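You operate a simulated robot arm through the tools that you are given. There is no shell and no other tool. Be economical: measure what you need, move in short steps, check, and stop when the job is done.

The job below is to be done with a simulated two-armed robot. You get a single attempt, and the scene is never put back.

JOB
Take the cap off the bottle that says "water" on the workbench top and lay it down there.

The check looks at the end state, three seconds after you hand in, the way a careful person would. Anything else that was tipped, shoved, dropped, spilled or broken makes it a failure. A push-on lid holds only when it is set on centred and level and pressed home; a screw cap is set on level and turned clockwise until tight.

ROBOT AND FRAMES
Two 7-joint arms with two-finger parallel grippers on one trunk, on a base that drives. Base frame: it is fixed to the floor where the robot stands at the start and does not move with it; the origin is under the middle of the robot, x ahead of it, y to its left, z up; the surface under the hand at the start is at about z = 800. Lengths are in mm, angles in degrees, forces in N, time in s.
The left shoulder is at the start at [80, 131, 947], the right one opposite. With the tool pointing down near the work surface each hand reaches from about 400 to 860 mm from the robot's upright axis, wherever it stands, measured 20 degrees to its own side. Payload 1.57 kg a hand.
The tool frame of a hand sits at the grasp point between the pads (the TCP): z along the fingers, y along the line on which they close. The tips reach 30 mm beyond it. The gripper opens to 110 mm. The fingers are 24 mm wide and 12 mm thick; the gripper's body (48 by 112 mm) begins 78 mm behind the TCP.
Orientation is that of the tool frame in the base frame, as a unit quaternion [x, y, z, w]. With the fingers straight down and closing along the base's y, the tool's x points along the base's -x, its y along +y and its z along -z.

CONTROLS
- The arms move only by the tool step_arm. It takes "left_steps", "right_steps" or both (then of equal length, played together; a hand with none holds still); each is a list of rows, each a list of 7 numbers: the shift along the tool's x, y, z in units of 150 mm (1.0 is 150 mm), then the turn, a rotation vector about the tool's x, y, z in units of 180 degrees (1.0 is 180 degrees), then the finger opening in mm, from 0 to 110. In form: [[tx, ty, tz, rx, ry, rz, fingers], ...]. A call has 1 to 10 rows; each row is the pose to reach, as a shift and turn from the pose commanded when the call began, along the tool's axes at that moment. A call with a number of a shift or a turn outside -1 to 1 is refused whole. A row lasts 0.2 s, in which the tool goes at most 50 mm and 8.6 degrees; a call with a longer step from one row to the next is refused whole, and so is a gripper value outside its range. Where a pose cannot be reached the arm comes as near as it can. A force on the tool above 40 N (or 10 N above the force at the start of the call, whichever is more), or a blocked arm, ends the call early, and 0.2 s more pass. Each finger travels about 108 mm/s and halts on what it meets, pressing with about 23 N; the grip force reading is that of the motor and also rises with nothing between the fingers. The clock runs only during rows and for 0.2 s after the last one: add rows that repeat a pose to give the fingers time. It gives the time, the measured TCP pose, the force on the tool (base axes), the opening and the grip force at its end, in the units of the frame above (readings bear some noise), with the torque about the TCP (base axes, N m) and any sound that the robot's microphone picked up.
- Cameras (640 x 400 px; columns grow to the right, rows downward): "scene" is now at [-53.7, -25.1, 1428.4]; the picture's right is [-0.30, -0.95, 0.00], its down [-0.46, 0.14, -0.88] and it looks along [0.84, -0.26, -0.48] (base axes); focal length 283 px, centre (320, 200). "left" rides on the left gripper at [70, -16, -141] in its tool frame; the picture's right is [0.23, 0.97, 0.00], its down [-0.85, 0.20, -0.48] and it looks along [-0.47, 0.11, 0.88] (tool axes); focal length 222 px, centre (320, 200). "right" rides on the right gripper at [70, 16, -141] in its tool frame; the picture's right is [-0.23, 0.97, 0.00], its down [-0.86, -0.20, -0.48] and it looks along [-0.47, -0.11, 0.88] (tool axes); focal length 222 px, centre (320, 200). There is no depth. A picture from a camera that has moved, and an enlarged one, comes with that camera's place and axes in the base frame and with its lens.
- snapshot(camera): a new picture of that camera. The clock stands still meanwhile.
- base_move(legs): drives the robot by 1 to 6 legs, each [ahead, left, turn to the left] in mm, mm and degrees, along the robot's own axes; the way and the turn of a leg run together, so that a leg with both is an arc; at most 1500 mm and 180 degrees a leg. The arms and the cameras ride along, it lands a little off, and it stops where it bumps. It gives what a move gives.
- pan_tilt(pan, tilt): turns the head with the scene camera to pan (to the left, within 109 degrees either way) and tilt (down, from -29 to 69), counted from straight ahead of the robot. It gives what a move gives.
- zoom(camera, box): a new picture of the part [left, top, right, bottom] of that camera's present view, enlarged. The clock stands still meanwhile.
- sign_off(): hands the job in; it is judged then, once.

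Work in short steps. Places have to be worked out from the pictures, the camera data and where the tool is seen: move nearer, look again, correct. Check each grasp and each placing, and mend what went wrong. You have 120 turns and 100 pictures in all, those below and enlarged ones among them. Open the grippers and draw the arms clear of the work before you hand the job in, unless the task says otherwise; then end with one line.

The tools are called after ">>>" as a command line: name --argument value ..., lists and objects as JSON in quotes. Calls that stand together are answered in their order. step_arm: Moves the arms, as the interface text tells. Its arguments: {"type":"object","properties":{"left_steps":{"type":"array"},"right_steps":{"type":"array"}},"required":[]} The other tools are called the same way: base_move (legs) drives the base; pan_tilt (pan, tilt) turns the head that bears the scene camera; snapshot (camera) takes a picture; zoom (camera, box) takes an enlarged picture of a part of a camera's view; sign_off () hands the job in.

At the start:

```text
clock: 0.0
left_tcp_pos: [607.4, 96.8, 1190.1]
left_orientation: [0.001, 1.0, 0.0, 0.0]
left_ft_force: [0.9, 0.2, 0.2]
left_wrist_torque: [0.01, -0.01, 0.0]
left_opening: 110.0
left_finger_force: 0.0
right_tcp_pos: [551.6, -461.7, 1172.4]
right_orientation: [0.001, 1.0, 0.0, 0.0]
right_ft_force: [-0.1, 0.2, 0.9]
right_wrist_torque: [-0.02, 0.01, -0.01]
right_opening: 110.0
right_finger_force: 0.1
robot x, y, heading: [1.3, -2.0, -0.3]
head pan, tilt: [-17.3, 28.9]
```

scene: 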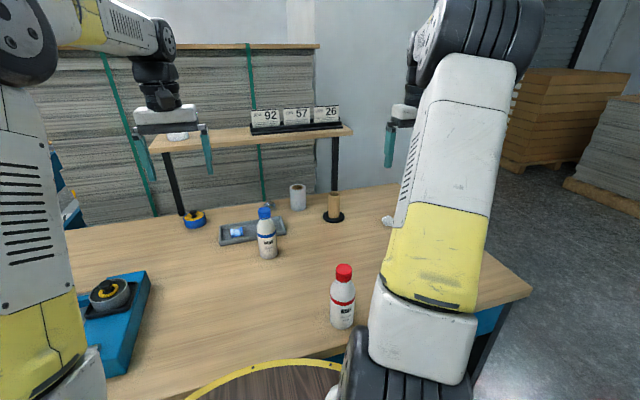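
right: 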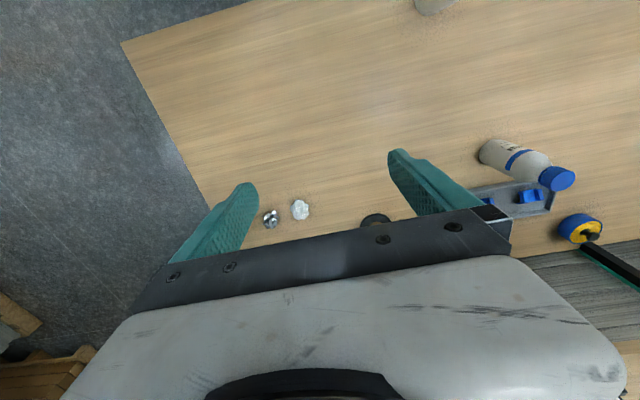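
left: 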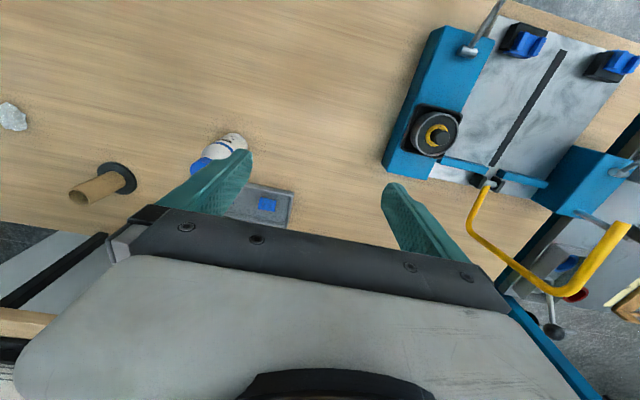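

I see two bottles, one with a blue cap and one with a red cap. I zoom in on both labels.

>>> zoom --camera "scene" --box '[235, 195, 299, 265]'

>>> zoom --camera "scene" --box '[310, 255, 374, 335]'

```text
5.71 times, centred on (267, 230) of scene
camera zoom: at [-53.7, -25.1, 1428.4], right [-0.3, -0.95, 0.0], down [-0.46, 0.14, -0.88], along [0.84, -0.26, -0.48], focal length 1617 px, centre (623, 29)
```

zoom: 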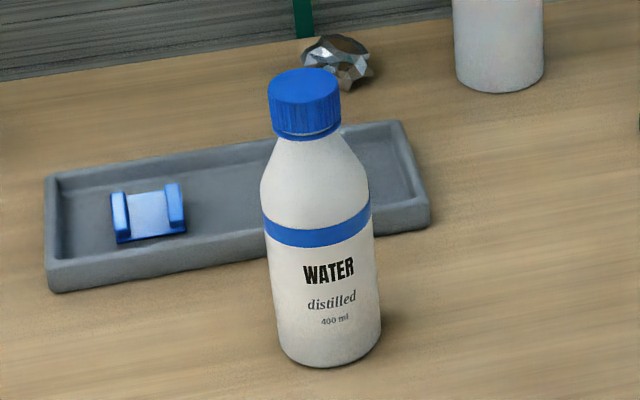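

```text
5.00 times, centred on (342, 295) of scene
camera zoom: at [-53.7, -25.1, 1428.4], right [-0.3, -0.95, 0.0], down [-0.46, 0.14, -0.88], along [0.84, -0.26, -0.48], focal length 1415 px, centre (210, -275)
```

zoom: 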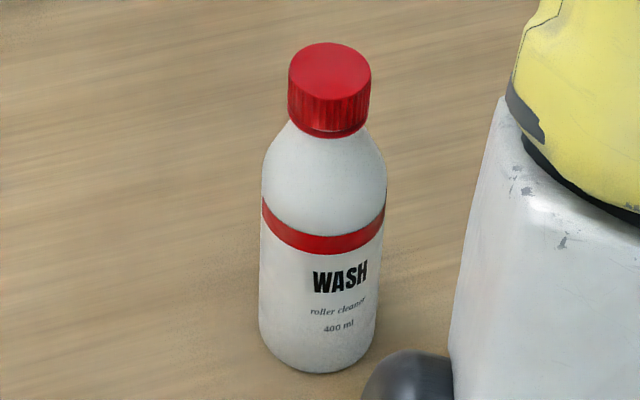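

The "WATER" bottle has the blue cap. I estimate it stands at about (735, -86), with its top near z 972. It's a screw cap, so the left hand will hold the body from the side while the right hand unscrews from above. I start by pitching the left hand forward and lowering it partway.

>>> step_arm --left_steps '[[0.04, 0.02, 0.117, 0, -0.0417, 0, 110], [0.08, 0.04, 0.233, 0, -0.0833, 0, 110], [0.12, 0.06, 0.35, 0, -0.125, 0, 110], [0.16, 0.08, 0.467, 0, -0.1667, 0, 110], [0.2, 0.1, 0.583, 0, -0.2083, 0, 110], [0.24, 0.12, 0.7, 0, -0.25, 0, 110], [0.28, 0.14, 0.817, 0, -0.2917, 0, 110], [0.313, 0.153, 0.933, 0, -0.3333, 0, 110]]'

>>> snapshot --camera "scene"

```text
clock: 1.8
left_tcp_pos: [566.0, 121.5, 1049.7]
left_orientation: [-0.005, 0.867, 0.002, 0.498]
left_ft_force: [-0.3, -2.2, 0.2]
left_wrist_torque: [0.08, 0.01, 0.14]
left_opening: 110.0
left_finger_force: 0.0
left hand out of reach, approached as far as the arm can: row 6, 7, 8
right_tcp_pos: [552.0, -461.4, 1173.1]
right_orientation: [-0.001, 1.0, 0.0, 0.0]
right_ft_force: [-0.4, 0.8, 0.0]
right_wrist_torque: [0.03, -0.03, 0.03]
right_opening: 110.1
right_finger_force: 0.0
robot x, y, heading: [-0.4, 1.5, 0.0]
head pan, tilt: [-17.3, 28.9]
```

```text
94 pictures are left
camera scene: at [-54.0, -25.5, 1428.4], right [-0.3, -0.95, 0.0], down [-0.46, 0.14, -0.88], along [0.84, -0.26, -0.48], focal length 283 px, centre (320, 200)
```

scene: 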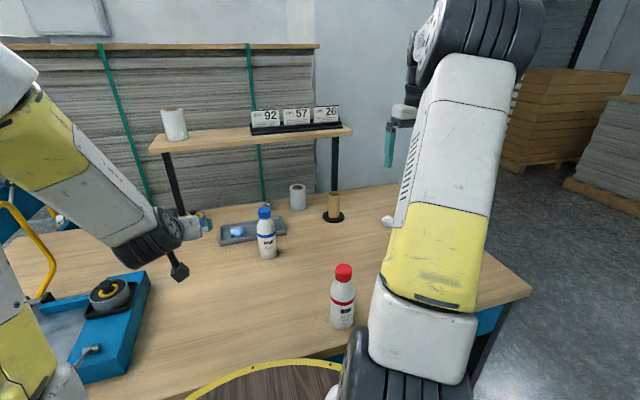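

The left hand is pitched as wanted, though the arm says it is close to a limit. Next I yaw it toward the bottle and move it closer and lower.

>>> step_arm --left_steps '[[0.068, -0.111, 0.082, 0.028, 0, 0.016, 110], [0.136, -0.222, 0.164, 0.056, 0, 0.032, 110], [0.204, -0.333, 0.246, 0.084, 0, 0.048, 110], [0.272, -0.444, 0.328, 0.112, 0, 0.064, 110], [0.34, -0.555, 0.41, 0.14, 0, 0.08, 110], [0.407, -0.667, 0.493, 0.168, 0, 0.097, 110]]'

>>> snapshot --camera "scene"

>>> snapshot --camera "left"

```text
clock: 3.2
left_tcp_pos: [597.6, 15.7, 960.9]
left_orientation: [0.26, 0.826, -0.15, 0.478]
left_ft_force: [0.9, -0.3, -0.6]
left_wrist_torque: [0.01, 0.0, -0.01]
left_opening: 110.0
left_finger_force: 0.1
right_tcp_pos: [551.7, -460.2, 1174.5]
right_orientation: [0.001, 1.0, 0.0, 0.0]
right_ft_force: [0.0, 0.5, 0.4]
right_wrist_torque: [0.02, -0.02, -0.01]
right_opening: 110.2
right_finger_force: 0.1
robot x, y, heading: [2.6, -1.2, 0.0]
head pan, tilt: [-17.3, 28.9]
```

```text
93 pictures are left
camera scene: at [-53.9, -25.2, 1428.4], right [-0.3, -0.95, 0.0], down [-0.46, 0.14, -0.88], along [0.84, -0.26, -0.48], focal length 283 px, centre (320, 200)
```

scene: 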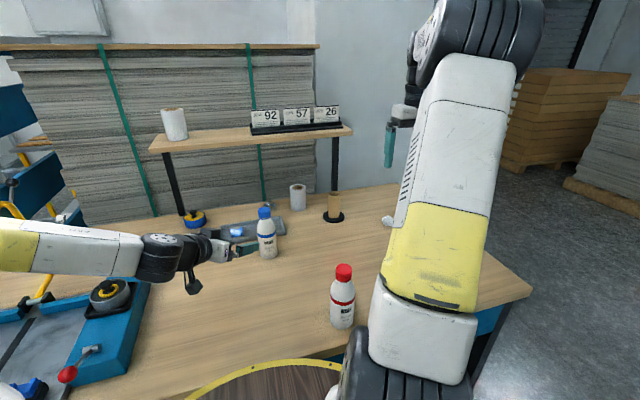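

```text
92 pictures are left
camera left: at [459.0, 93.9, 971.0], right [0.47, 0.86, -0.2], down [0.12, 0.16, 0.98], along [0.88, -0.48, -0.03], focal length 222 px, centre (320, 200)
```

left: 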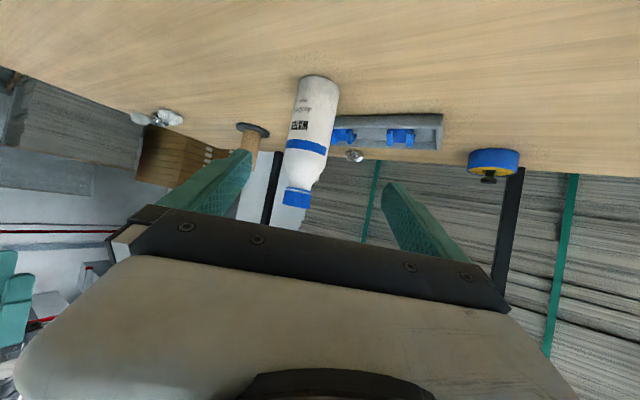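

Combining both views, the bottle axis is near (725, -89), roughly 14 mm to the hand's -y side and 190 mm along its approach. I shift sideways and advance about 95 mm.

>>> step_arm --left_steps '[[0, -0.09, 0.1, 0, 0, 0, 110], [0, -0.09, 0.25, 0, 0, 0, 110], [0, -0.09, 0.4, 0, 0, 0, 110], [0, -0.09, 0.52, 0, 0, 0, 110], [0, -0.09, 0.63, 0, 0, 0, 110], [0, -0.09, 0.63, 0, 0, 0, 110]]'

>>> snapshot --camera "left"

>>> zoom --camera "scene" --box '[180, 180, 308, 280]'

```text
clock: 4.6
left_tcp_pos: [658.6, -38.0, 913.7]
left_orientation: [0.261, 0.826, -0.15, 0.477]
left_ft_force: [-0.8, 0.0, 0.1]
left_wrist_torque: [-0.03, 0.0, 0.01]
left_opening: 110.0
left_finger_force: 0.1
right_tcp_pos: [551.6, -461.3, 1174.7]
right_orientation: [0.0, 1.0, -0.001, 0.0]
right_ft_force: [-0.4, -0.5, -0.3]
right_wrist_torque: [0.0, 0.02, 0.08]
right_opening: 110.1
right_finger_force: 0.0
robot x, y, heading: [0.9, -0.1, 0.0]
head pan, tilt: [-17.3, 28.9]
```

```text
91 pictures are left
camera left: at [520.2, 38.5, 923.7], right [0.46, 0.86, -0.2], down [0.12, 0.16, 0.98], along [0.88, -0.48, -0.04], focal length 222 px, centre (320, 200)
```

left: 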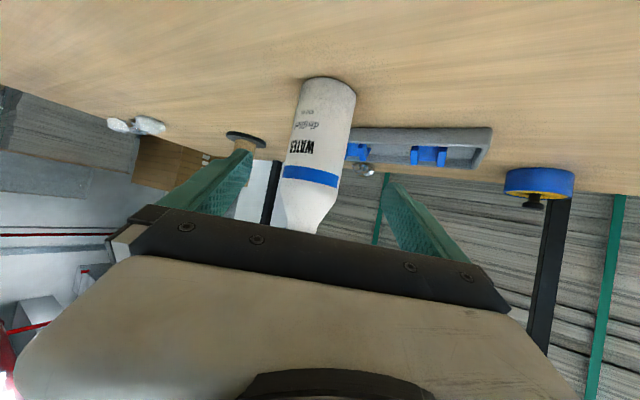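

```text
4.00 times, centred on (244, 230) of scene
camera zoom: at [-53.7, -25.1, 1428.4], right [-0.3, -0.95, 0.0], down [-0.46, 0.14, -0.88], along [0.84, -0.26, -0.48], focal length 1132 px, centre (624, 80)
```

zoom: 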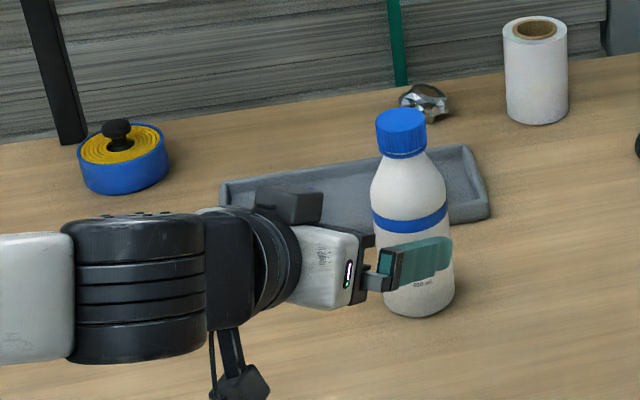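

The bottle is within 3 mm of centre between the open fingers, about 92 mm further along the approach. I advance 88 mm with a small sideways correction and leave the fingers open.

>>> step_arm --left_steps '[[0, -0.02, 0.12, 0, 0, 0, 110], [0, -0.02, 0.25, 0, 0, 0, 110], [0, -0.02, 0.37, 0, 0, 0, 110], [0, -0.02, 0.48, 0, 0, 0, 110], [0, -0.02, 0.59, 0, 0, 0, 110], [0, -0.02, 0.59, 0, 0, 0, 110]]'

>>> snapshot --camera "left"

>>> zoom --camera "scene" --box '[180, 180, 308, 280]'

```text
clock: 6.0
left_tcp_pos: [721.0, -85.9, 868.1]
left_orientation: [0.26, 0.826, -0.15, 0.477]
left_ft_force: [-0.5, 0.2, -0.2]
left_wrist_torque: [0.0, 0.0, 0.0]
left_opening: 110.0
left_finger_force: 0.0
right_tcp_pos: [551.3, -461.1, 1174.9]
right_orientation: [-0.001, 1.0, 0.0, 0.0]
right_ft_force: [0.6, 0.3, 0.0]
right_wrist_torque: [-0.01, -0.02, -0.01]
right_opening: 110.1
right_finger_force: 0.1
robot x, y, heading: [4.3, 1.6, -0.1]
head pan, tilt: [-17.3, 28.9]
```

```text
89 pictures are left
camera left: at [581.8, -9.3, 878.7], right [0.46, 0.86, -0.2], down [0.12, 0.16, 0.98], along [0.88, -0.48, -0.04], focal length 222 px, centre (320, 200)
```

left: 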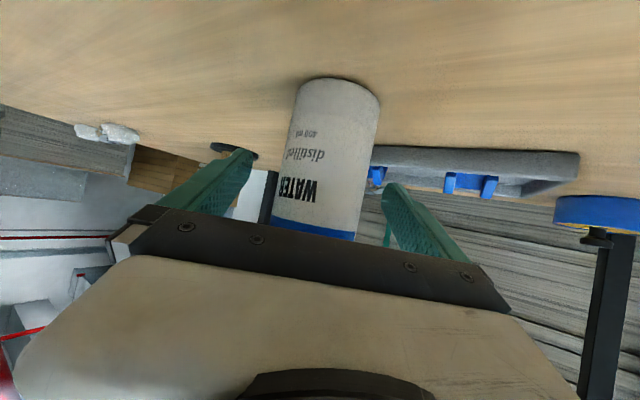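

```text
4.00 times, centred on (244, 230) of scene
camera zoom: at [-53.7, -25.1, 1428.4], right [-0.3, -0.95, 0.0], down [-0.46, 0.14, -0.88], along [0.84, -0.26, -0.48], focal length 1132 px, centre (624, 80)
```

zoom: 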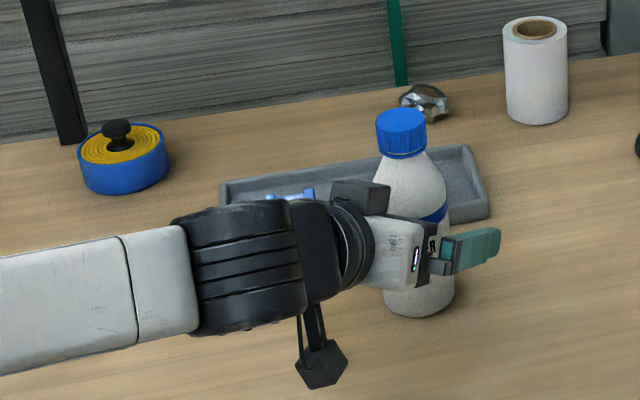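

The bottle is centred between the pads and level with the TCP. I close the left hand on the body.

>>> step_arm --left_steps '[[0, 0, 0.03, 0, 0, 0, 90], [0, 0, 0.03, 0, 0, 0, 76], [0, 0, 0.03, 0, 0, 0, 70], [0, 0, 0.03, 0, 0, 0, 64], [0, 0, 0.03, 0, 0, 0, 50], [0, 0, 0.03, 0, 0, 0, 40], [0, 0, 0.03, 0, 0, 0, 40]]'

>>> zoom --camera "scene" --box '[180, 180, 308, 280]'

>>> snapshot --camera "right"

```text
clock: 7.6
left_tcp_pos: [723.5, -88.4, 866.3]
left_orientation: [0.26, 0.826, -0.15, 0.476]
left_ft_force: [0.0, -0.1, 1.2]
left_wrist_torque: [-0.02, -0.03, 0.02]
left_opening: 58.8
left_finger_force: 22.9
right_tcp_pos: [551.2, -461.5, 1173.6]
right_orientation: [-0.001, 1.0, 0.001, 0.0]
right_ft_force: [-0.2, -0.2, 1.1]
right_wrist_torque: [-0.01, 0.02, 0.01]
right_opening: 110.0
right_finger_force: 0.1
robot x, y, heading: [-1.4, 1.0, -0.0]
head pan, tilt: [-17.3, 28.9]
```

```text
4.00 times, centred on (244, 230) of scene
camera zoom: at [-53.6, -25.1, 1428.4], right [-0.3, -0.95, 0.0], down [-0.46, 0.14, -0.88], along [0.84, -0.26, -0.48], focal length 1132 px, centre (624, 80)
```

zoom: 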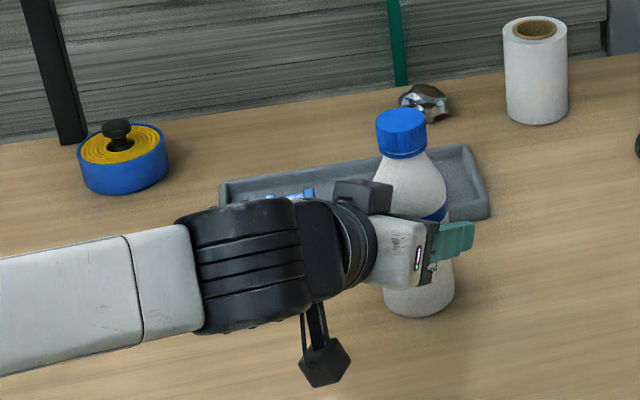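

```text
86 pictures are left
camera right: at [482.3, -444.8, 1313.7], right [0.23, 0.97, 0.0], down [0.86, -0.2, 0.48], along [0.47, -0.11, -0.88], focal length 222 px, centre (320, 200)
```

right: 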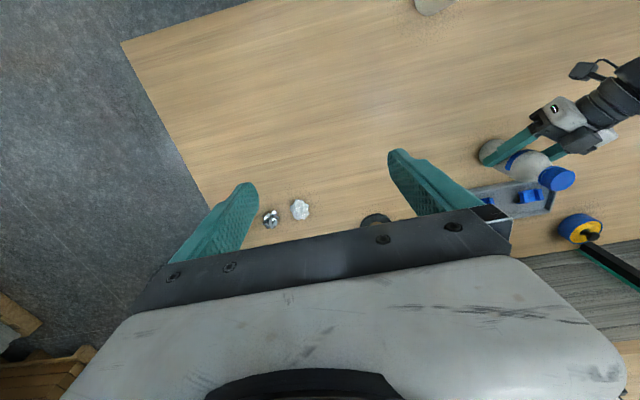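

The left grip holds at 58.8 mm opening and 22.9 N, and the bottle didn't move. Now I bring the right hand across at its present height, in stages.

>>> step_arm --right_steps '[[-0.1, 0.25, 0, 0, 0, 0, 110], [-0.2, 0.5, 0, 0, 0, 0, 110], [-0.3, 0.75, 0, 0, 0, 0, 110], [-0.4, 1.0, 0, 0, 0, 0, 110], [-0.4, 1.0, 0, 0, 0, 0, 110]]'

>>> step_arm --right_steps '[[-0.12, 0.25, 0, 0, 0, 0, 100], [-0.25, 0.5, 0, 0, 0, 0, 90], [-0.37, 0.75, 0, 0, 0, 0, 80], [-0.45, 0.95, 0, 0, 0, 0, 80], [-0.45, 0.95, 0, 0, 0, 0, 80]]'

>>> snapshot --camera "right"

>>> snapshot --camera "scene"

```text
clock: 8.8
left_tcp_pos: [724.0, -88.1, 866.7]
left_orientation: [0.26, 0.826, -0.15, 0.477]
left_ft_force: [0.4, 0.4, 0.1]
left_wrist_torque: [0.0, -0.01, -0.03]
left_opening: 59.1
left_finger_force: 22.9
right_tcp_pos: [614.4, -310.1, 1174.5]
right_orientation: [0.0, 1.0, 0.0, 0.0]
right_ft_force: [0.1, -0.1, 0.6]
right_wrist_torque: [0.0, 0.04, -0.01]
right_opening: 109.9
right_finger_force: 0.0
robot x, y, heading: [-2.0, 3.0, 0.2]
head pan, tilt: [-17.3, 28.9]
```

```text
clock: 10.0
left_tcp_pos: [722.6, -88.9, 866.5]
left_orientation: [0.259, 0.826, -0.149, 0.477]
left_ft_force: [1.0, 0.3, 0.2]
left_wrist_torque: [-0.01, -0.04, -0.03]
left_opening: 59.0
left_finger_force: 22.8
right_tcp_pos: [680.2, -166.7, 1173.7]
right_orientation: [-0.001, 1.0, -0.001, 0.0]
right_ft_force: [0.1, 1.1, 0.0]
right_wrist_torque: [0.02, 0.04, -0.04]
right_opening: 80.0
right_finger_force: 0.1
robot x, y, heading: [0.7, -2.6, 0.1]
head pan, tilt: [-17.3, 28.9]
```

```text
85 pictures are left
camera right: at [610.9, -149.9, 1314.6], right [0.23, 0.97, 0.0], down [0.86, -0.2, 0.48], along [0.47, -0.11, -0.88], focal length 222 px, centre (320, 200)
```

right: 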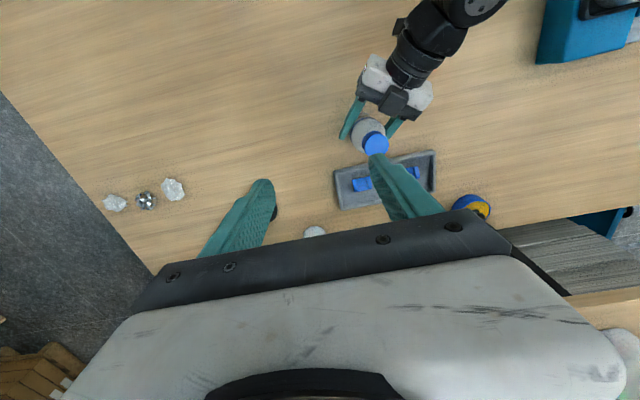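

```text
84 pictures are left
camera scene: at [-53.6, -25.1, 1428.4], right [-0.3, -0.95, 0.0], down [-0.46, 0.14, -0.88], along [0.84, -0.26, -0.48], focal length 283 px, centre (320, 200)
```

scene: 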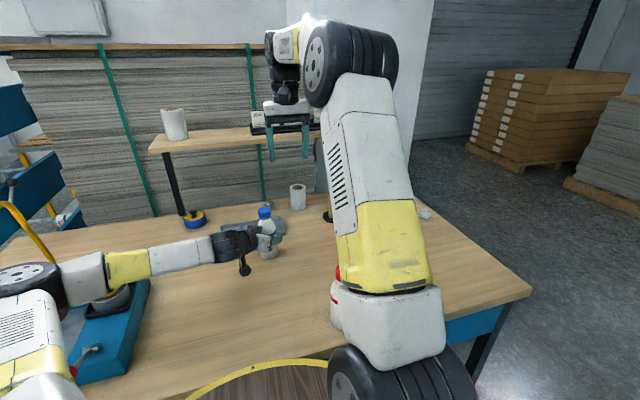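

From the right camera the cap is at about (720, -85). I move above it, to about z 1060, and check again.

>>> step_arm --right_steps '[[-0.14, 0.27, 0, 0, 0, 0, 80], [-0.28, 0.54, 0, 0, 0, 0, 80], [-0.28, 0.54, 0.25, 0, 0, 0, 80], [-0.28, 0.54, 0.5, 0, 0, 0, 80], [-0.28, 0.54, 0.76, 0, 0, 0, 80], [-0.28, 0.54, 0.76, 0, 0, 0, 80]]'

>>> snapshot --camera "right"

>>> zoom --camera "scene" --box '[184, 140, 344, 280]'

```text
clock: 11.4
left_tcp_pos: [723.0, -88.4, 868.2]
left_orientation: [0.26, 0.826, -0.15, 0.477]
left_ft_force: [0.6, 0.4, 0.5]
left_wrist_torque: [0.06, -0.09, -0.03]
left_opening: 59.0
left_finger_force: 22.7
right_tcp_pos: [723.0, -87.8, 1058.9]
right_orientation: [0.0, 1.0, 0.0, 0.0]
right_ft_force: [-0.4, 0.5, -0.1]
right_wrist_torque: [-0.02, -0.03, -0.05]
right_opening: 79.9
right_finger_force: 0.1
robot x, y, heading: [-2.0, 2.9, -0.2]
head pan, tilt: [-17.3, 28.9]
```

```text
83 pictures are left
camera right: at [652.5, -72.0, 1198.7], right [0.23, 0.97, 0.0], down [0.86, -0.2, 0.48], along [0.47, -0.11, -0.88], focal length 222 px, centre (320, 200)
```

right: 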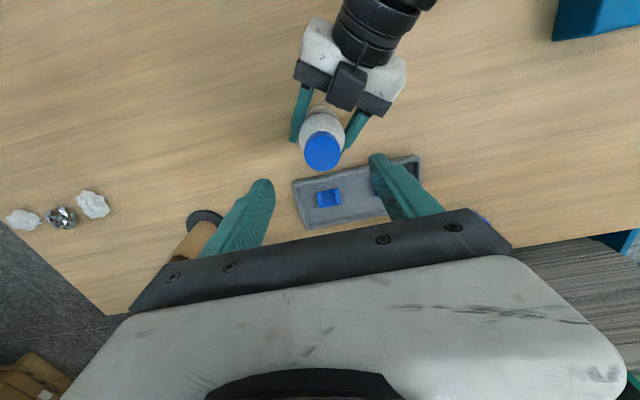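

```text
2.86 times, centred on (264, 210) of scene
camera zoom: at [-53.6, -25.0, 1428.4], right [-0.3, -0.95, 0.0], down [-0.46, 0.14, -0.88], along [0.84, -0.26, -0.48], focal length 808 px, centre (480, 171)
```

zoom: 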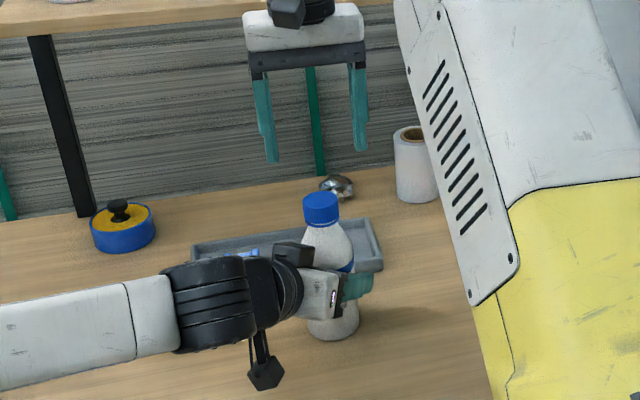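

The cap looks to be about 5 mm toward the robot and 2 mm left of the TCP. I correct for that and descend to just above the cap. I also pre-turn the wrist 68° clockwise as seen from above, to leave range for unscrewing.

>>> step_arm --right_steps '[[0.03, 0.01, 0.03, 0, 0, 0.042, 80], [0.03, 0.01, 0.07, 0, 0, 0.084, 80], [0.03, 0.01, 0.11, 0, 0, 0.126, 80], [0.03, 0.01, 0.15, 0, 0, 0.168, 80], [0.03, 0.01, 0.19, 0, 0, 0.21, 80], [0.03, 0.01, 0.23, 0, 0, 0.252, 80], [0.03, 0.01, 0.27, 0, 0, 0.294, 80], [0.03, 0.01, 0.3, 0, 0, 0.336, 80], [0.03, 0.01, 0.33, 0, 0, 0.378, 80], [0.03, 0.01, 0.33, 0, 0, 0.378, 80]]'

>>> snapshot --camera "right"

>>> zoom --camera "scene" --box '[184, 140, 344, 280]'

```text
clock: 13.6
left_tcp_pos: [723.3, -88.7, 866.3]
left_orientation: [0.259, 0.826, -0.149, 0.478]
left_ft_force: [-0.4, 0.7, 1.0]
left_wrist_torque: [0.18, -0.04, 0.02]
left_opening: 59.0
left_finger_force: 23.2
right_tcp_pos: [717.0, -86.0, 1009.6]
right_orientation: [0.56, 0.828, 0.0, 0.0]
right_ft_force: [-0.1, 0.1, -0.1]
right_wrist_torque: [0.01, -0.03, 0.03]
right_opening: 80.1
right_finger_force: 0.1
robot x, y, heading: [-0.3, -1.2, 0.1]
head pan, tilt: [-17.3, 28.9]
```

```text
81 pictures are left
camera right: at [706.3, -15.5, 1149.2], right [0.99, 0.15, 0.0], down [0.13, -0.87, 0.48], along [0.07, -0.47, -0.88], focal length 222 px, centre (320, 200)
```

right: 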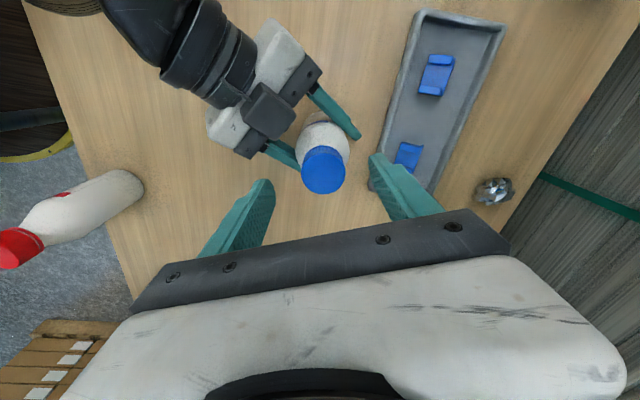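

```text
2.86 times, centred on (264, 210) of scene
camera zoom: at [-53.6, -25.0, 1428.4], right [-0.3, -0.95, 0.0], down [-0.46, 0.14, -0.88], along [0.84, -0.26, -0.48], focal length 808 px, centre (480, 171)
```

zoom: 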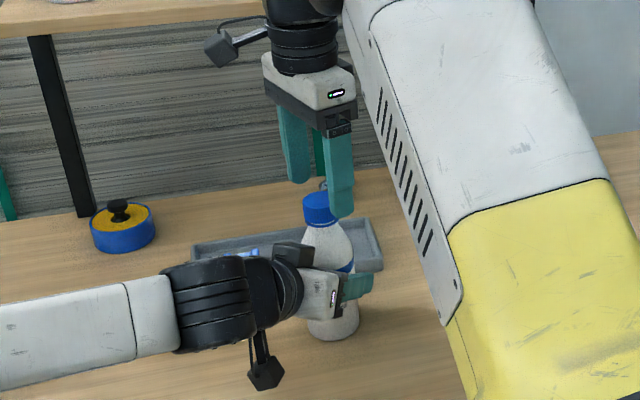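

The cap is centred to within 2 mm. I descend so the tips overlap most of the cap's side while staying above the bottle's shoulder, with TCP z about 976, then close.

>>> step_arm --right_steps '[[0.006, 0.013, 0.08, 0, 0, 0, 80], [0.006, 0.013, 0.16, 0, 0, 0, 80], [0.006, 0.013, 0.22, 0, 0, 0, 80], [0.006, 0.013, 0.22, 0, 0, 0, 70], [0.006, 0.013, 0.22, 0, 0, 0, 60], [0.006, 0.013, 0.22, 0, 0, 0, 50], [0.006, 0.013, 0.22, 0, 0, 0, 40], [0.006, 0.013, 0.22, 0, 0, 0, 25], [0.006, 0.013, 0.22, 0, 0, 0, 25], [0.006, 0.013, 0.22, 0, 0, 0, 25]]'

>>> snapshot --camera "right"

>>> zoom --camera "scene" --box '[224, 170, 320, 250]'

```text
clock: 15.8
left_tcp_pos: [723.3, -88.2, 866.3]
left_orientation: [0.26, 0.826, -0.151, 0.476]
left_ft_force: [-4.0, 0.4, 0.4]
left_wrist_torque: [0.12, -0.5, -0.09]
left_opening: 59.2
left_finger_force: 22.4
right_tcp_pos: [719.8, -84.6, 976.3]
right_orientation: [0.559, 0.829, 0.001, 0.0]
right_ft_force: [5.7, 0.9, -1.4]
right_wrist_torque: [0.01, -0.06, 0.0]
right_opening: 36.0
right_finger_force: 22.7
robot x, y, heading: [3.8, 0.3, -0.1]
head pan, tilt: [-17.3, 28.9]
```

```text
79 pictures are left
camera right: at [707.8, -13.5, 1116.3], right [0.99, 0.15, 0.0], down [0.13, -0.87, 0.48], along [0.07, -0.47, -0.88], focal length 222 px, centre (320, 200)
```

right: 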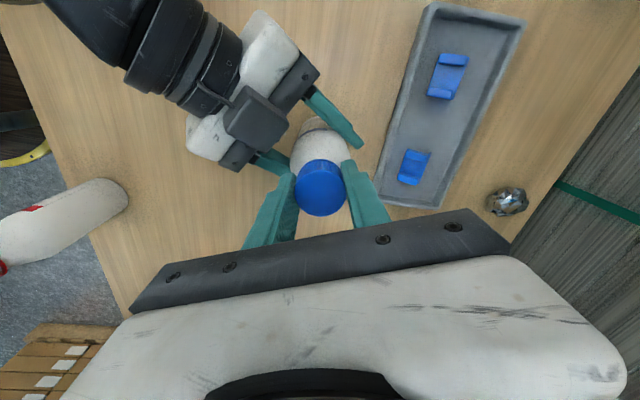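

```text
5.00 times, centred on (272, 210) of scene
camera zoom: at [-53.6, -24.9, 1428.4], right [-0.3, -0.95, 0.0], down [-0.46, 0.14, -0.88], along [0.84, -0.26, -0.48], focal length 1415 px, centre (560, 150)
```

zoom: 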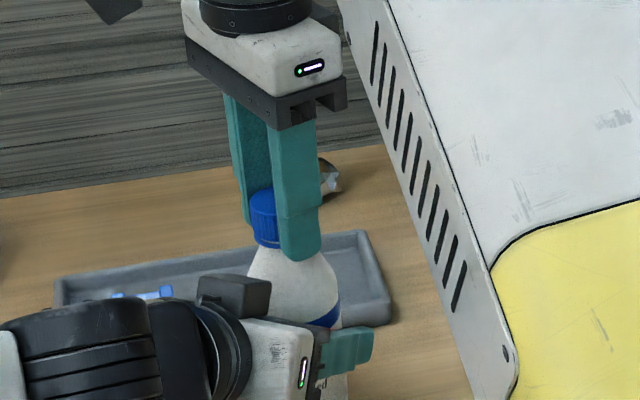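

The cap is gripped at 36 mm and 22.7 N, with a slight side load. Now I turn it counter-clockwise as seen from above, rising very slightly.

>>> step_arm --right_steps '[[0, 0.005, 0, 0, 0, -0.045, 25], [0, 0.008, -0.001, 0, 0, -0.09, 25], [0, 0.008, -0.002, 0, 0, -0.135, 25], [0, 0.008, -0.003, 0, 0, -0.18, 25], [0, 0.008, -0.004, 0, 0, -0.225, 25], [0, 0.008, -0.005, 0, 0, -0.27, 25], [0, 0.008, -0.006, 0, 0, -0.315, 25], [0, 0.008, -0.007, 0, 0, -0.36, 25], [0, 0.008, -0.008, 0, 0, -0.405, 25], [0, 0.008, -0.008, 0, 0, -0.45, 25]]'

>>> snapshot --camera "right"

>>> snapshot --camera "left"

```text
clock: 18.0
left_tcp_pos: [723.5, -87.3, 868.1]
left_orientation: [0.259, 0.827, -0.15, 0.477]
left_ft_force: [8.0, 8.0, 2.6]
left_wrist_torque: [-0.62, 0.54, -0.04]
left_opening: 59.1
left_finger_force: 23.1
right_tcp_pos: [719.3, -85.0, 977.7]
right_orientation: [-0.113, 0.994, -0.001, 0.0]
right_ft_force: [-8.1, -7.5, -4.6]
right_wrist_torque: [-0.12, 0.37, -0.01]
right_opening: 35.8
right_finger_force: 23.1
robot x, y, heading: [-0.1, 0.9, -0.2]
head pan, tilt: [-17.3, 28.9]
```

```text
77 pictures are left
camera right: at [648.4, -84.5, 1118.1], right [0.0, 1.0, 0.0], down [0.88, 0.0, 0.48], along [0.48, 0.0, -0.88], focal length 222 px, centre (320, 200)
```

right: 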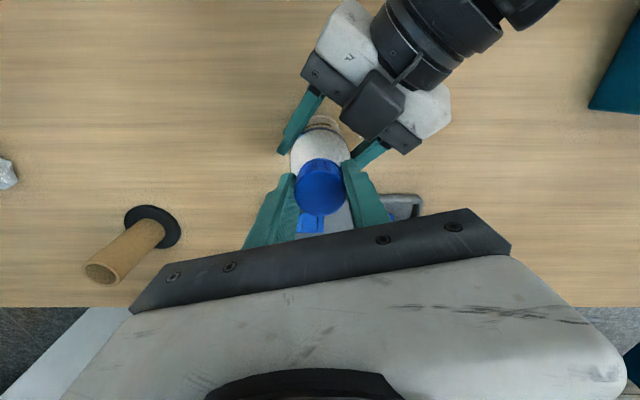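

```text
76 pictures are left
camera left: at [585.0, -10.9, 877.3], right [0.46, 0.86, -0.2], down [0.12, 0.16, 0.98], along [0.88, -0.48, -0.04], focal length 222 px, centre (320, 200)
```

left: 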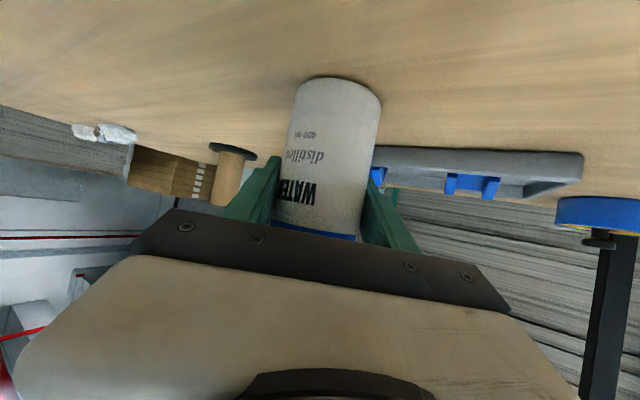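

The bottle stayed put (its label is unchanged in the left view) and the wrist reached the full 81°. I continue turning, easing the side load by about 1 mm.

>>> step_arm --right_steps '[[0.005, -0.005, 0, 0, 0, -0.045, 25], [0.005, -0.005, 0, 0, 0, -0.09, 25], [0.005, -0.005, 0, 0, 0, -0.135, 25], [0.005, -0.005, 0, 0, 0, -0.18, 25], [0.005, -0.005, 0, 0, 0, -0.225, 25], [0.005, -0.005, 0, 0, 0, -0.27, 25], [0.005, -0.005, -0.003, 0, 0, -0.315, 25], [0.005, -0.005, -0.005, 0, 0, -0.36, 25], [0.005, -0.005, -0.006, 0, 0, -0.405, 25], [0.005, -0.005, -0.008, 0, 0, -0.45, 25]]'

>>> snapshot --camera "right"

>>> zoom --camera "scene" --box '[224, 170, 320, 250]'

```text
clock: 20.2
left_tcp_pos: [722.8, -88.1, 866.5]
left_orientation: [0.261, 0.826, -0.151, 0.476]
left_ft_force: [-2.4, 10.8, 3.8]
left_wrist_torque: [-0.92, -0.16, -0.04]
left_opening: 59.0
left_finger_force: 23.0
right_tcp_pos: [718.9, -86.3, 979.1]
right_orientation: [0.732, -0.682, 0.0, 0.0]
right_ft_force: [2.8, -10.1, -8.5]
right_wrist_torque: [-0.25, -0.2, 0.02]
right_opening: 36.1
right_finger_force: 22.8
robot x, y, heading: [-2.8, -0.6, 0.2]
head pan, tilt: [-17.3, 28.9]
```

```text
75 pictures are left
camera right: at [708.2, -156.6, 1119.3], right [-0.99, 0.16, 0.0], down [0.14, 0.87, 0.48], along [0.07, 0.47, -0.88], focal length 222 px, centre (320, 200)
```

right: 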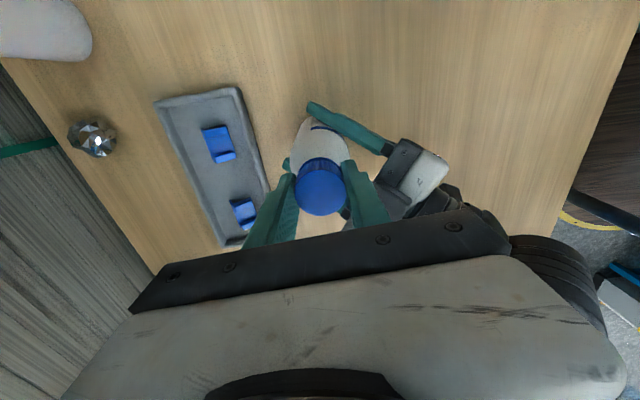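

```text
5.00 times, centred on (272, 210) of scene
camera zoom: at [-53.4, -25.1, 1428.4], right [-0.3, -0.95, 0.0], down [-0.46, 0.14, -0.88], along [0.84, -0.26, -0.48], focal length 1415 px, centre (560, 150)
```

zoom: 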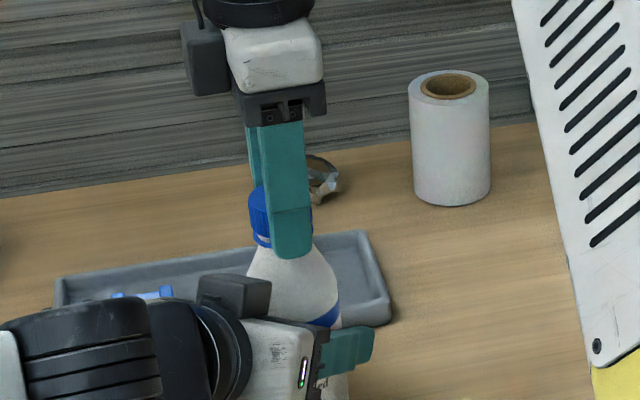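

A gap has opened under the cap, so it is backing off after about 160°. The wrist still has range, so I turn another 77° at constant height and relieve the y load.

>>> step_arm --right_steps '[[0.006, 0, 0, 0, 0, -0.045, 25], [0.008, 0, 0, 0, 0, -0.09, 25], [0.008, 0, 0, 0, 0, -0.135, 25], [0.008, 0, 0, 0, 0, -0.18, 25], [0.008, 0, 0, 0, 0, -0.225, 25], [0.008, 0, 0, 0, 0, -0.27, 25], [0.008, 0, 0, 0, 0, -0.315, 25], [0.008, 0, 0, 0, 0, -0.36, 25], [0.008, 0, 0, 0, 0, -0.4, 25]]'

>>> zoom --camera "scene" --box '[224, 170, 320, 250]'

```text
clock: 22.2
left_tcp_pos: [723.2, -89.8, 867.4]
left_orientation: [0.26, 0.826, -0.15, 0.476]
left_ft_force: [-6.2, -0.6, -0.2]
left_wrist_torque: [0.27, -0.71, 0.0]
left_opening: 58.8
left_finger_force: 22.9
right_tcp_pos: [718.2, -85.3, 979.4]
right_orientation: [0.993, -0.122, 0.001, -0.001]
right_ft_force: [6.8, 0.5, -1.3]
right_wrist_torque: [-0.06, -0.13, -0.01]
right_opening: 35.8
right_finger_force: 22.7
robot x, y, heading: [0.3, -1.0, -0.6]
head pan, tilt: [-17.3, 28.9]
```

```text
5.00 times, centred on (272, 210) of scene
camera zoom: at [-53.5, -25.0, 1428.4], right [-0.3, -0.95, 0.0], down [-0.46, 0.14, -0.88], along [0.84, -0.26, -0.48], focal length 1415 px, centre (560, 150)
```

zoom: 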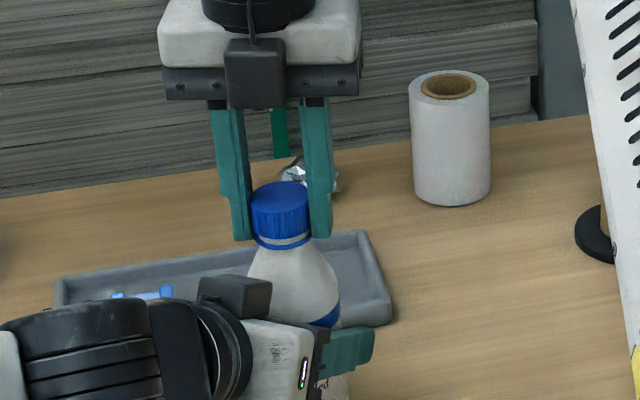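

The white gap shows the cap rising on its thread after about 233°. The wrist is near its end, so I release the cap and turn back with open fingers for another bite.

>>> step_arm --right_steps '[[0, 0, 0, 0, 0, 0, 45], [0, 0, 0, 0, 0, 0, 64], [0, 0, 0, 0, 0, 0, 64], [0, 0, 0, 0, 0, 0.046, 64], [0, 0, 0, 0, 0, 0.092, 64], [0, 0, 0, 0, 0, 0.138, 64], [0, 0, 0, 0, 0, 0.184, 64], [0, 0, 0, 0, 0, 0.23, 64], [0, 0, 0, 0, 0, 0.276, 64], [0, 0, 0, 0, 0, 0.322, 64]]'

>>> step_arm --right_steps '[[0, 0, 0, 0, 0, 0.046, 64], [0, 0, 0, 0, 0, 0.092, 64], [0, 0, 0, 0, 0, 0.138, 64], [0, 0, 0, 0, 0, 0.184, 64], [0, 0, 0, 0, 0, 0.23, 64], [0, 0, 0, 0, 0, 0.276, 64], [0, 0, 0, 0, 0, 0.322, 64], [0, 0, 0, 0, 0, 0.368, 64], [0, 0, 0, 0, 0, 0.414, 64], [0, 0, 0, 0, 0, 0.46, 64]]'

>>> step_arm --right_steps '[[0, 0, 0, 0, 0, 0.046, 64], [0, 0, 0, 0, 0, 0.092, 64], [0, 0, 0, 0, 0, 0.138, 64], [0, 0, 0, 0, 0, 0.184, 64], [0, 0, 0, 0, 0, 0.23, 64], [0, 0, 0, 0, 0, 0.276, 64], [0, 0, 0, 0, 0, 0.322, 64], [0, 0, 0, 0, 0, 0.368, 64], [0, 0, 0, 0, 0, 0.414, 64], [0, 0, 0, 0, 0, 0.46, 64]]'

>>> snapshot --camera "right"

>>> zoom --camera "scene" --box '[224, 170, 320, 250]'

```text
clock: 24.4
left_tcp_pos: [723.2, -88.3, 866.0]
left_orientation: [0.26, 0.826, -0.15, 0.477]
left_ft_force: [-0.1, 0.6, 0.1]
left_wrist_torque: [0.03, 0.04, -0.02]
left_opening: 58.8
left_finger_force: 22.8
right_tcp_pos: [718.7, -86.1, 978.3]
right_orientation: [0.808, -0.589, 0.0, 0.0]
right_ft_force: [-0.3, 0.1, 0.8]
right_wrist_torque: [-0.01, 0.0, -0.03]
right_opening: 64.2
right_finger_force: 0.1
robot x, y, heading: [1.3, -0.4, 0.2]
head pan, tilt: [-17.3, 28.9]
```

```text
clock: 26.6
left_tcp_pos: [723.7, -88.7, 867.5]
left_orientation: [0.261, 0.826, -0.151, 0.477]
left_ft_force: [0.4, 0.4, -0.4]
left_wrist_torque: [0.01, 0.04, 0.0]
left_opening: 58.8
left_finger_force: 22.7
right_tcp_pos: [718.8, -86.5, 979.9]
right_orientation: [-0.216, 0.976, 0.0, 0.0]
right_ft_force: [0.9, -0.4, 0.2]
right_wrist_torque: [-0.01, 0.04, -0.03]
right_opening: 64.1
right_finger_force: 0.1
robot x, y, heading: [-0.4, 0.5, -0.4]
head pan, tilt: [-17.3, 28.9]
```

```text
clock: 28.8
left_tcp_pos: [723.8, -86.4, 865.8]
left_orientation: [0.259, 0.826, -0.15, 0.477]
left_ft_force: [-0.3, 0.0, -0.1]
left_wrist_torque: [0.01, 0.04, -0.02]
left_opening: 58.7
left_finger_force: 22.9
right_tcp_pos: [719.0, -85.9, 979.6]
right_orientation: [0.483, 0.876, 0.0, 0.0]
right_ft_force: [0.3, 0.3, 0.5]
right_wrist_torque: [0.0, -0.01, 0.02]
right_opening: 63.9
right_finger_force: 0.0
robot x, y, heading: [1.8, -0.8, 0.1]
head pan, tilt: [-17.3, 28.9]
```

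```text
72 pictures are left
camera right: at [696.0, -18.2, 1120.1], right [0.94, 0.33, 0.0], down [0.29, -0.83, 0.48], along [0.16, -0.45, -0.88], focal length 222 px, centre (320, 200)
```

right: 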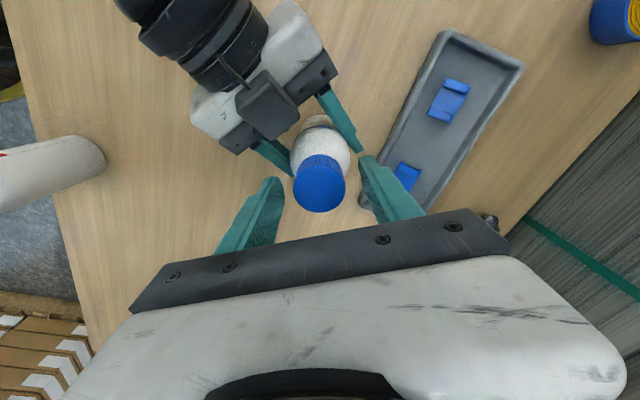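

```text
5.00 times, centred on (272, 210) of scene
camera zoom: at [-53.5, -25.0, 1428.4], right [-0.3, -0.95, 0.0], down [-0.46, 0.14, -0.88], along [0.84, -0.26, -0.48], focal length 1415 px, centre (560, 150)
```

zoom: 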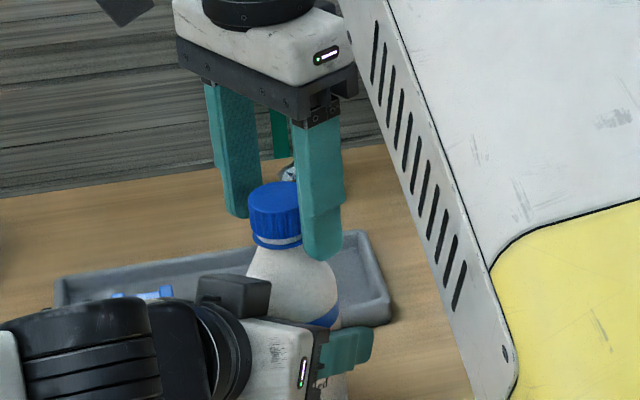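

The wrist is back and centred on the cap. I close again and turn on, rising about 0.9 mm per 80°.

>>> step_arm --right_steps '[[0, 0, 0, 0, 0, 0, 50], [0, 0, 0, 0, 0, 0, 40], [0, 0, 0, 0, 0, 0, 25], [0, 0, 0, 0, 0, 0, 25], [0, 0, 0, 0, 0, 0, 25]]'

>>> step_arm --right_steps '[[0, 0, 0, 0, 0, -0.045, 25], [0, 0, -0.001, 0, 0, -0.09, 25], [0, 0, -0.002, 0, 0, -0.135, 25], [0, 0, -0.003, 0, 0, -0.18, 25], [0, 0, -0.004, 0, 0, -0.225, 25], [0, 0, -0.004, 0, 0, -0.27, 25], [0, 0, -0.005, 0, 0, -0.315, 25], [0, 0, -0.006, 0, 0, -0.36, 25], [0, 0, -0.006, 0, 0, -0.405, 25], [0, 0, -0.006, 0, 0, -0.45, 25]]'

>>> step_arm --right_steps '[[0, 0, 0, 0, 0, -0.045, 25], [0, 0, -0.001, 0, 0, -0.09, 25], [0, 0, -0.002, 0, 0, -0.135, 25], [0, 0, -0.003, 0, 0, -0.18, 25], [0, 0, -0.004, 0, 0, -0.225, 25], [0, 0, -0.004, 0, 0, -0.27, 25], [0, 0, -0.005, 0, 0, -0.315, 25], [0, 0, -0.006, 0, 0, -0.36, 25], [0, 0, -0.006, 0, 0, -0.405, 25], [0, 0, -0.006, 0, 0, -0.45, 25]]'

>>> zoom --camera "scene" --box '[224, 170, 320, 250]'

```text
clock: 30.0
left_tcp_pos: [724.2, -87.0, 866.5]
left_orientation: [0.259, 0.826, -0.15, 0.477]
left_ft_force: [1.0, -0.2, 0.5]
left_wrist_torque: [-0.05, 0.1, 0.0]
left_opening: 59.0
left_finger_force: 22.8
right_tcp_pos: [719.0, -87.2, 980.2]
right_orientation: [0.482, 0.876, 0.0, 0.001]
right_ft_force: [-1.0, 0.0, 0.7]
right_wrist_torque: [0.0, -0.03, -0.03]
right_opening: 35.6
right_finger_force: 23.0
robot x, y, heading: [-1.4, 0.7, 0.0]
head pan, tilt: [-17.3, 28.9]
```

```text
clock: 32.2
left_tcp_pos: [723.3, -89.2, 867.1]
left_orientation: [0.261, 0.826, -0.15, 0.477]
left_ft_force: [-4.2, -5.1, 0.4]
left_wrist_torque: [0.51, -0.45, 0.1]
left_opening: 58.8
left_finger_force: 23.3
right_tcp_pos: [717.8, -85.9, 979.2]
right_orientation: [-0.205, 0.979, 0.0, 0.0]
right_ft_force: [4.8, 4.8, -0.6]
right_wrist_torque: [0.03, -0.06, -0.06]
right_opening: 35.8
right_finger_force: 22.5
robot x, y, heading: [-1.3, -0.3, -0.2]
head pan, tilt: [-17.3, 28.9]
```

```text
clock: 34.4
left_tcp_pos: [723.2, -88.6, 866.0]
left_orientation: [0.26, 0.826, -0.15, 0.477]
left_ft_force: [-0.2, -3.7, 0.2]
left_wrist_torque: [0.24, -0.07, 0.06]
left_opening: 58.3
left_finger_force: 23.4
right_tcp_pos: [718.2, -86.1, 981.3]
right_orientation: [0.79, -0.613, 0.001, 0.001]
right_ft_force: [1.2, 3.8, 1.2]
right_wrist_torque: [0.04, -0.07, -0.04]
right_opening: 35.8
right_finger_force: 22.9
robot x, y, heading: [-2.5, -1.4, -0.1]
head pan, tilt: [-17.3, 28.9]
```

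```text
5.00 times, centred on (272, 210) of scene
camera zoom: at [-53.5, -25.1, 1428.4], right [-0.3, -0.95, 0.0], down [-0.46, 0.14, -0.88], along [0.84, -0.26, -0.48], focal length 1415 px, centre (560, 150)
```

zoom: 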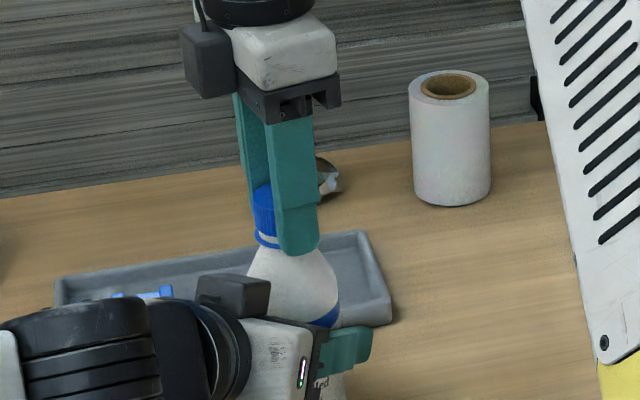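

Forces are low after about 395°. I check with the left camera that the bottle hasn't turned, and test with a gentle 4 mm lift.

>>> snapshot --camera "left"

>>> step_arm --right_steps '[[0, 0, -0.005, 0, 0, -0.03, 25], [0, 0, -0.012, 0, 0, -0.06, 25], [0, 0, -0.02, 0, 0, -0.09, 25], [0, 0, -0.027, 0, 0, -0.1, 25]]'

>>> zoom --camera "scene" --box '[224, 170, 320, 250]'

```text
69 pictures are left
camera left: at [584.7, -11.2, 877.3], right [0.46, 0.86, -0.2], down [0.12, 0.16, 0.98], along [0.88, -0.48, -0.04], focal length 222 px, centre (320, 200)
```

left: 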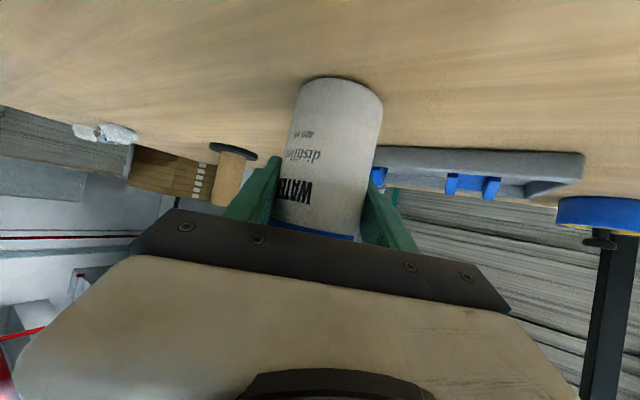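

```text
clock: 35.4
left_tcp_pos: [722.9, -89.1, 866.2]
left_orientation: [0.26, 0.826, -0.15, 0.476]
left_ft_force: [2.0, -2.5, 1.3]
left_wrist_torque: [0.3, 0.15, 0.02]
left_opening: 58.3
left_finger_force: 23.3
right_tcp_pos: [718.9, -87.3, 984.3]
right_orientation: [0.877, -0.48, 0.0, 0.0]
right_ft_force: [-0.8, 3.6, -2.8]
right_wrist_torque: [-0.04, 0.02, 0.0]
right_opening: 35.7
right_finger_force: 22.7
robot x, y, heading: [2.4, 2.7, 0.0]
head pan, tilt: [-17.3, 28.9]
```

```text
5.00 times, centred on (272, 210) of scene
camera zoom: at [-53.5, -25.0, 1428.4], right [-0.3, -0.95, 0.0], down [-0.46, 0.14, -0.88], along [0.84, -0.26, -0.48], focal length 1415 px, centre (560, 150)
```

zoom: 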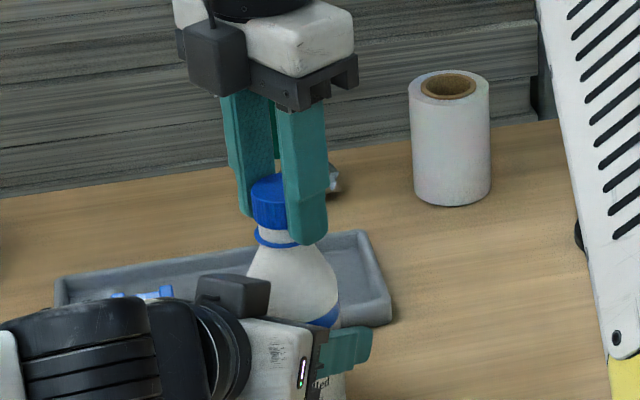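

The cap rose freely, with only -2.8 N on the hand, and a wide gap shows. I lift it the rest of the way slowly.

>>> step_arm --right_steps '[[0, 0, -0.02, 0, 0, -0.02, 25], [0, 0, -0.04, 0, 0, -0.03, 25], [0, 0, -0.07, 0, 0, -0.03, 25], [0, 0, -0.12, 0, 0, -0.03, 25], [0, 0, -0.2, 0, 0, -0.03, 25], [0, 0, -0.3, 0, 0, -0.03, 25], [0, 0, -0.45, 0, 0, -0.03, 25]]'

>>> snapshot --camera "right"

>>> zoom --camera "scene" --box '[192, 130, 352, 270]'

```text
clock: 37.0
left_tcp_pos: [723.5, -87.5, 867.3]
left_orientation: [0.259, 0.826, -0.149, 0.477]
left_ft_force: [-1.7, 0.3, 0.6]
left_wrist_torque: [-0.03, 0.04, -0.02]
left_opening: 57.7
left_finger_force: 23.2
right_tcp_pos: [719.6, -87.8, 1054.3]
right_orientation: [0.898, -0.44, 0.0, 0.001]
right_ft_force: [0.6, -0.2, 0.1]
right_wrist_torque: [0.01, 0.0, 0.0]
right_opening: 35.7
right_finger_force: 22.5
robot x, y, heading: [0.7, -2.8, 0.1]
head pan, tilt: [-17.3, 28.9]
```

```text
67 pictures are left
camera right: at [749.4, -152.4, 1194.4], right [-0.91, -0.42, 0.0], down [-0.37, 0.8, 0.48], along [-0.2, 0.44, -0.88], focal length 222 px, centre (320, 200)
```

right: 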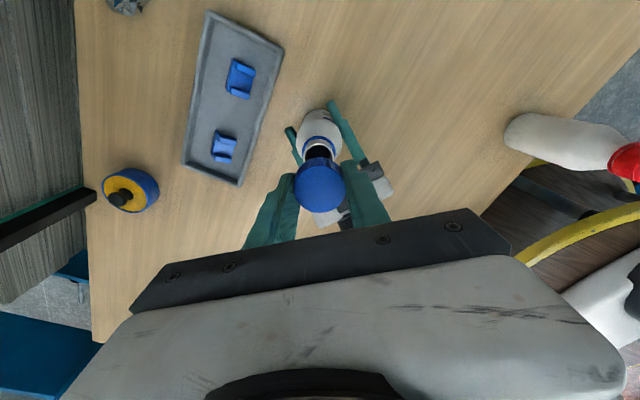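

```text
2.86 times, centred on (272, 200) of scene
camera zoom: at [-53.4, -25.1, 1428.4], right [-0.3, -0.95, 0.0], down [-0.46, 0.14, -0.88], along [0.84, -0.26, -0.48], focal length 808 px, centre (457, 200)
```

zoom: 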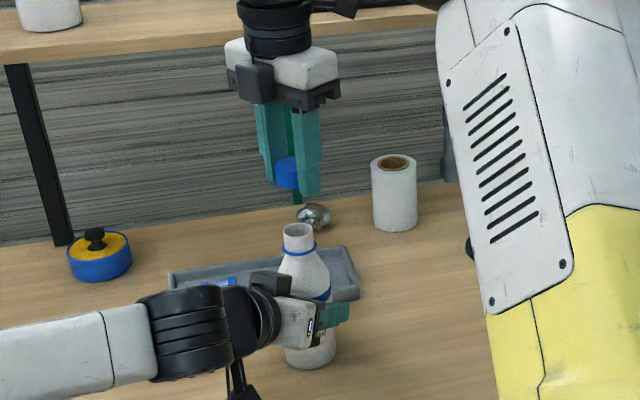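

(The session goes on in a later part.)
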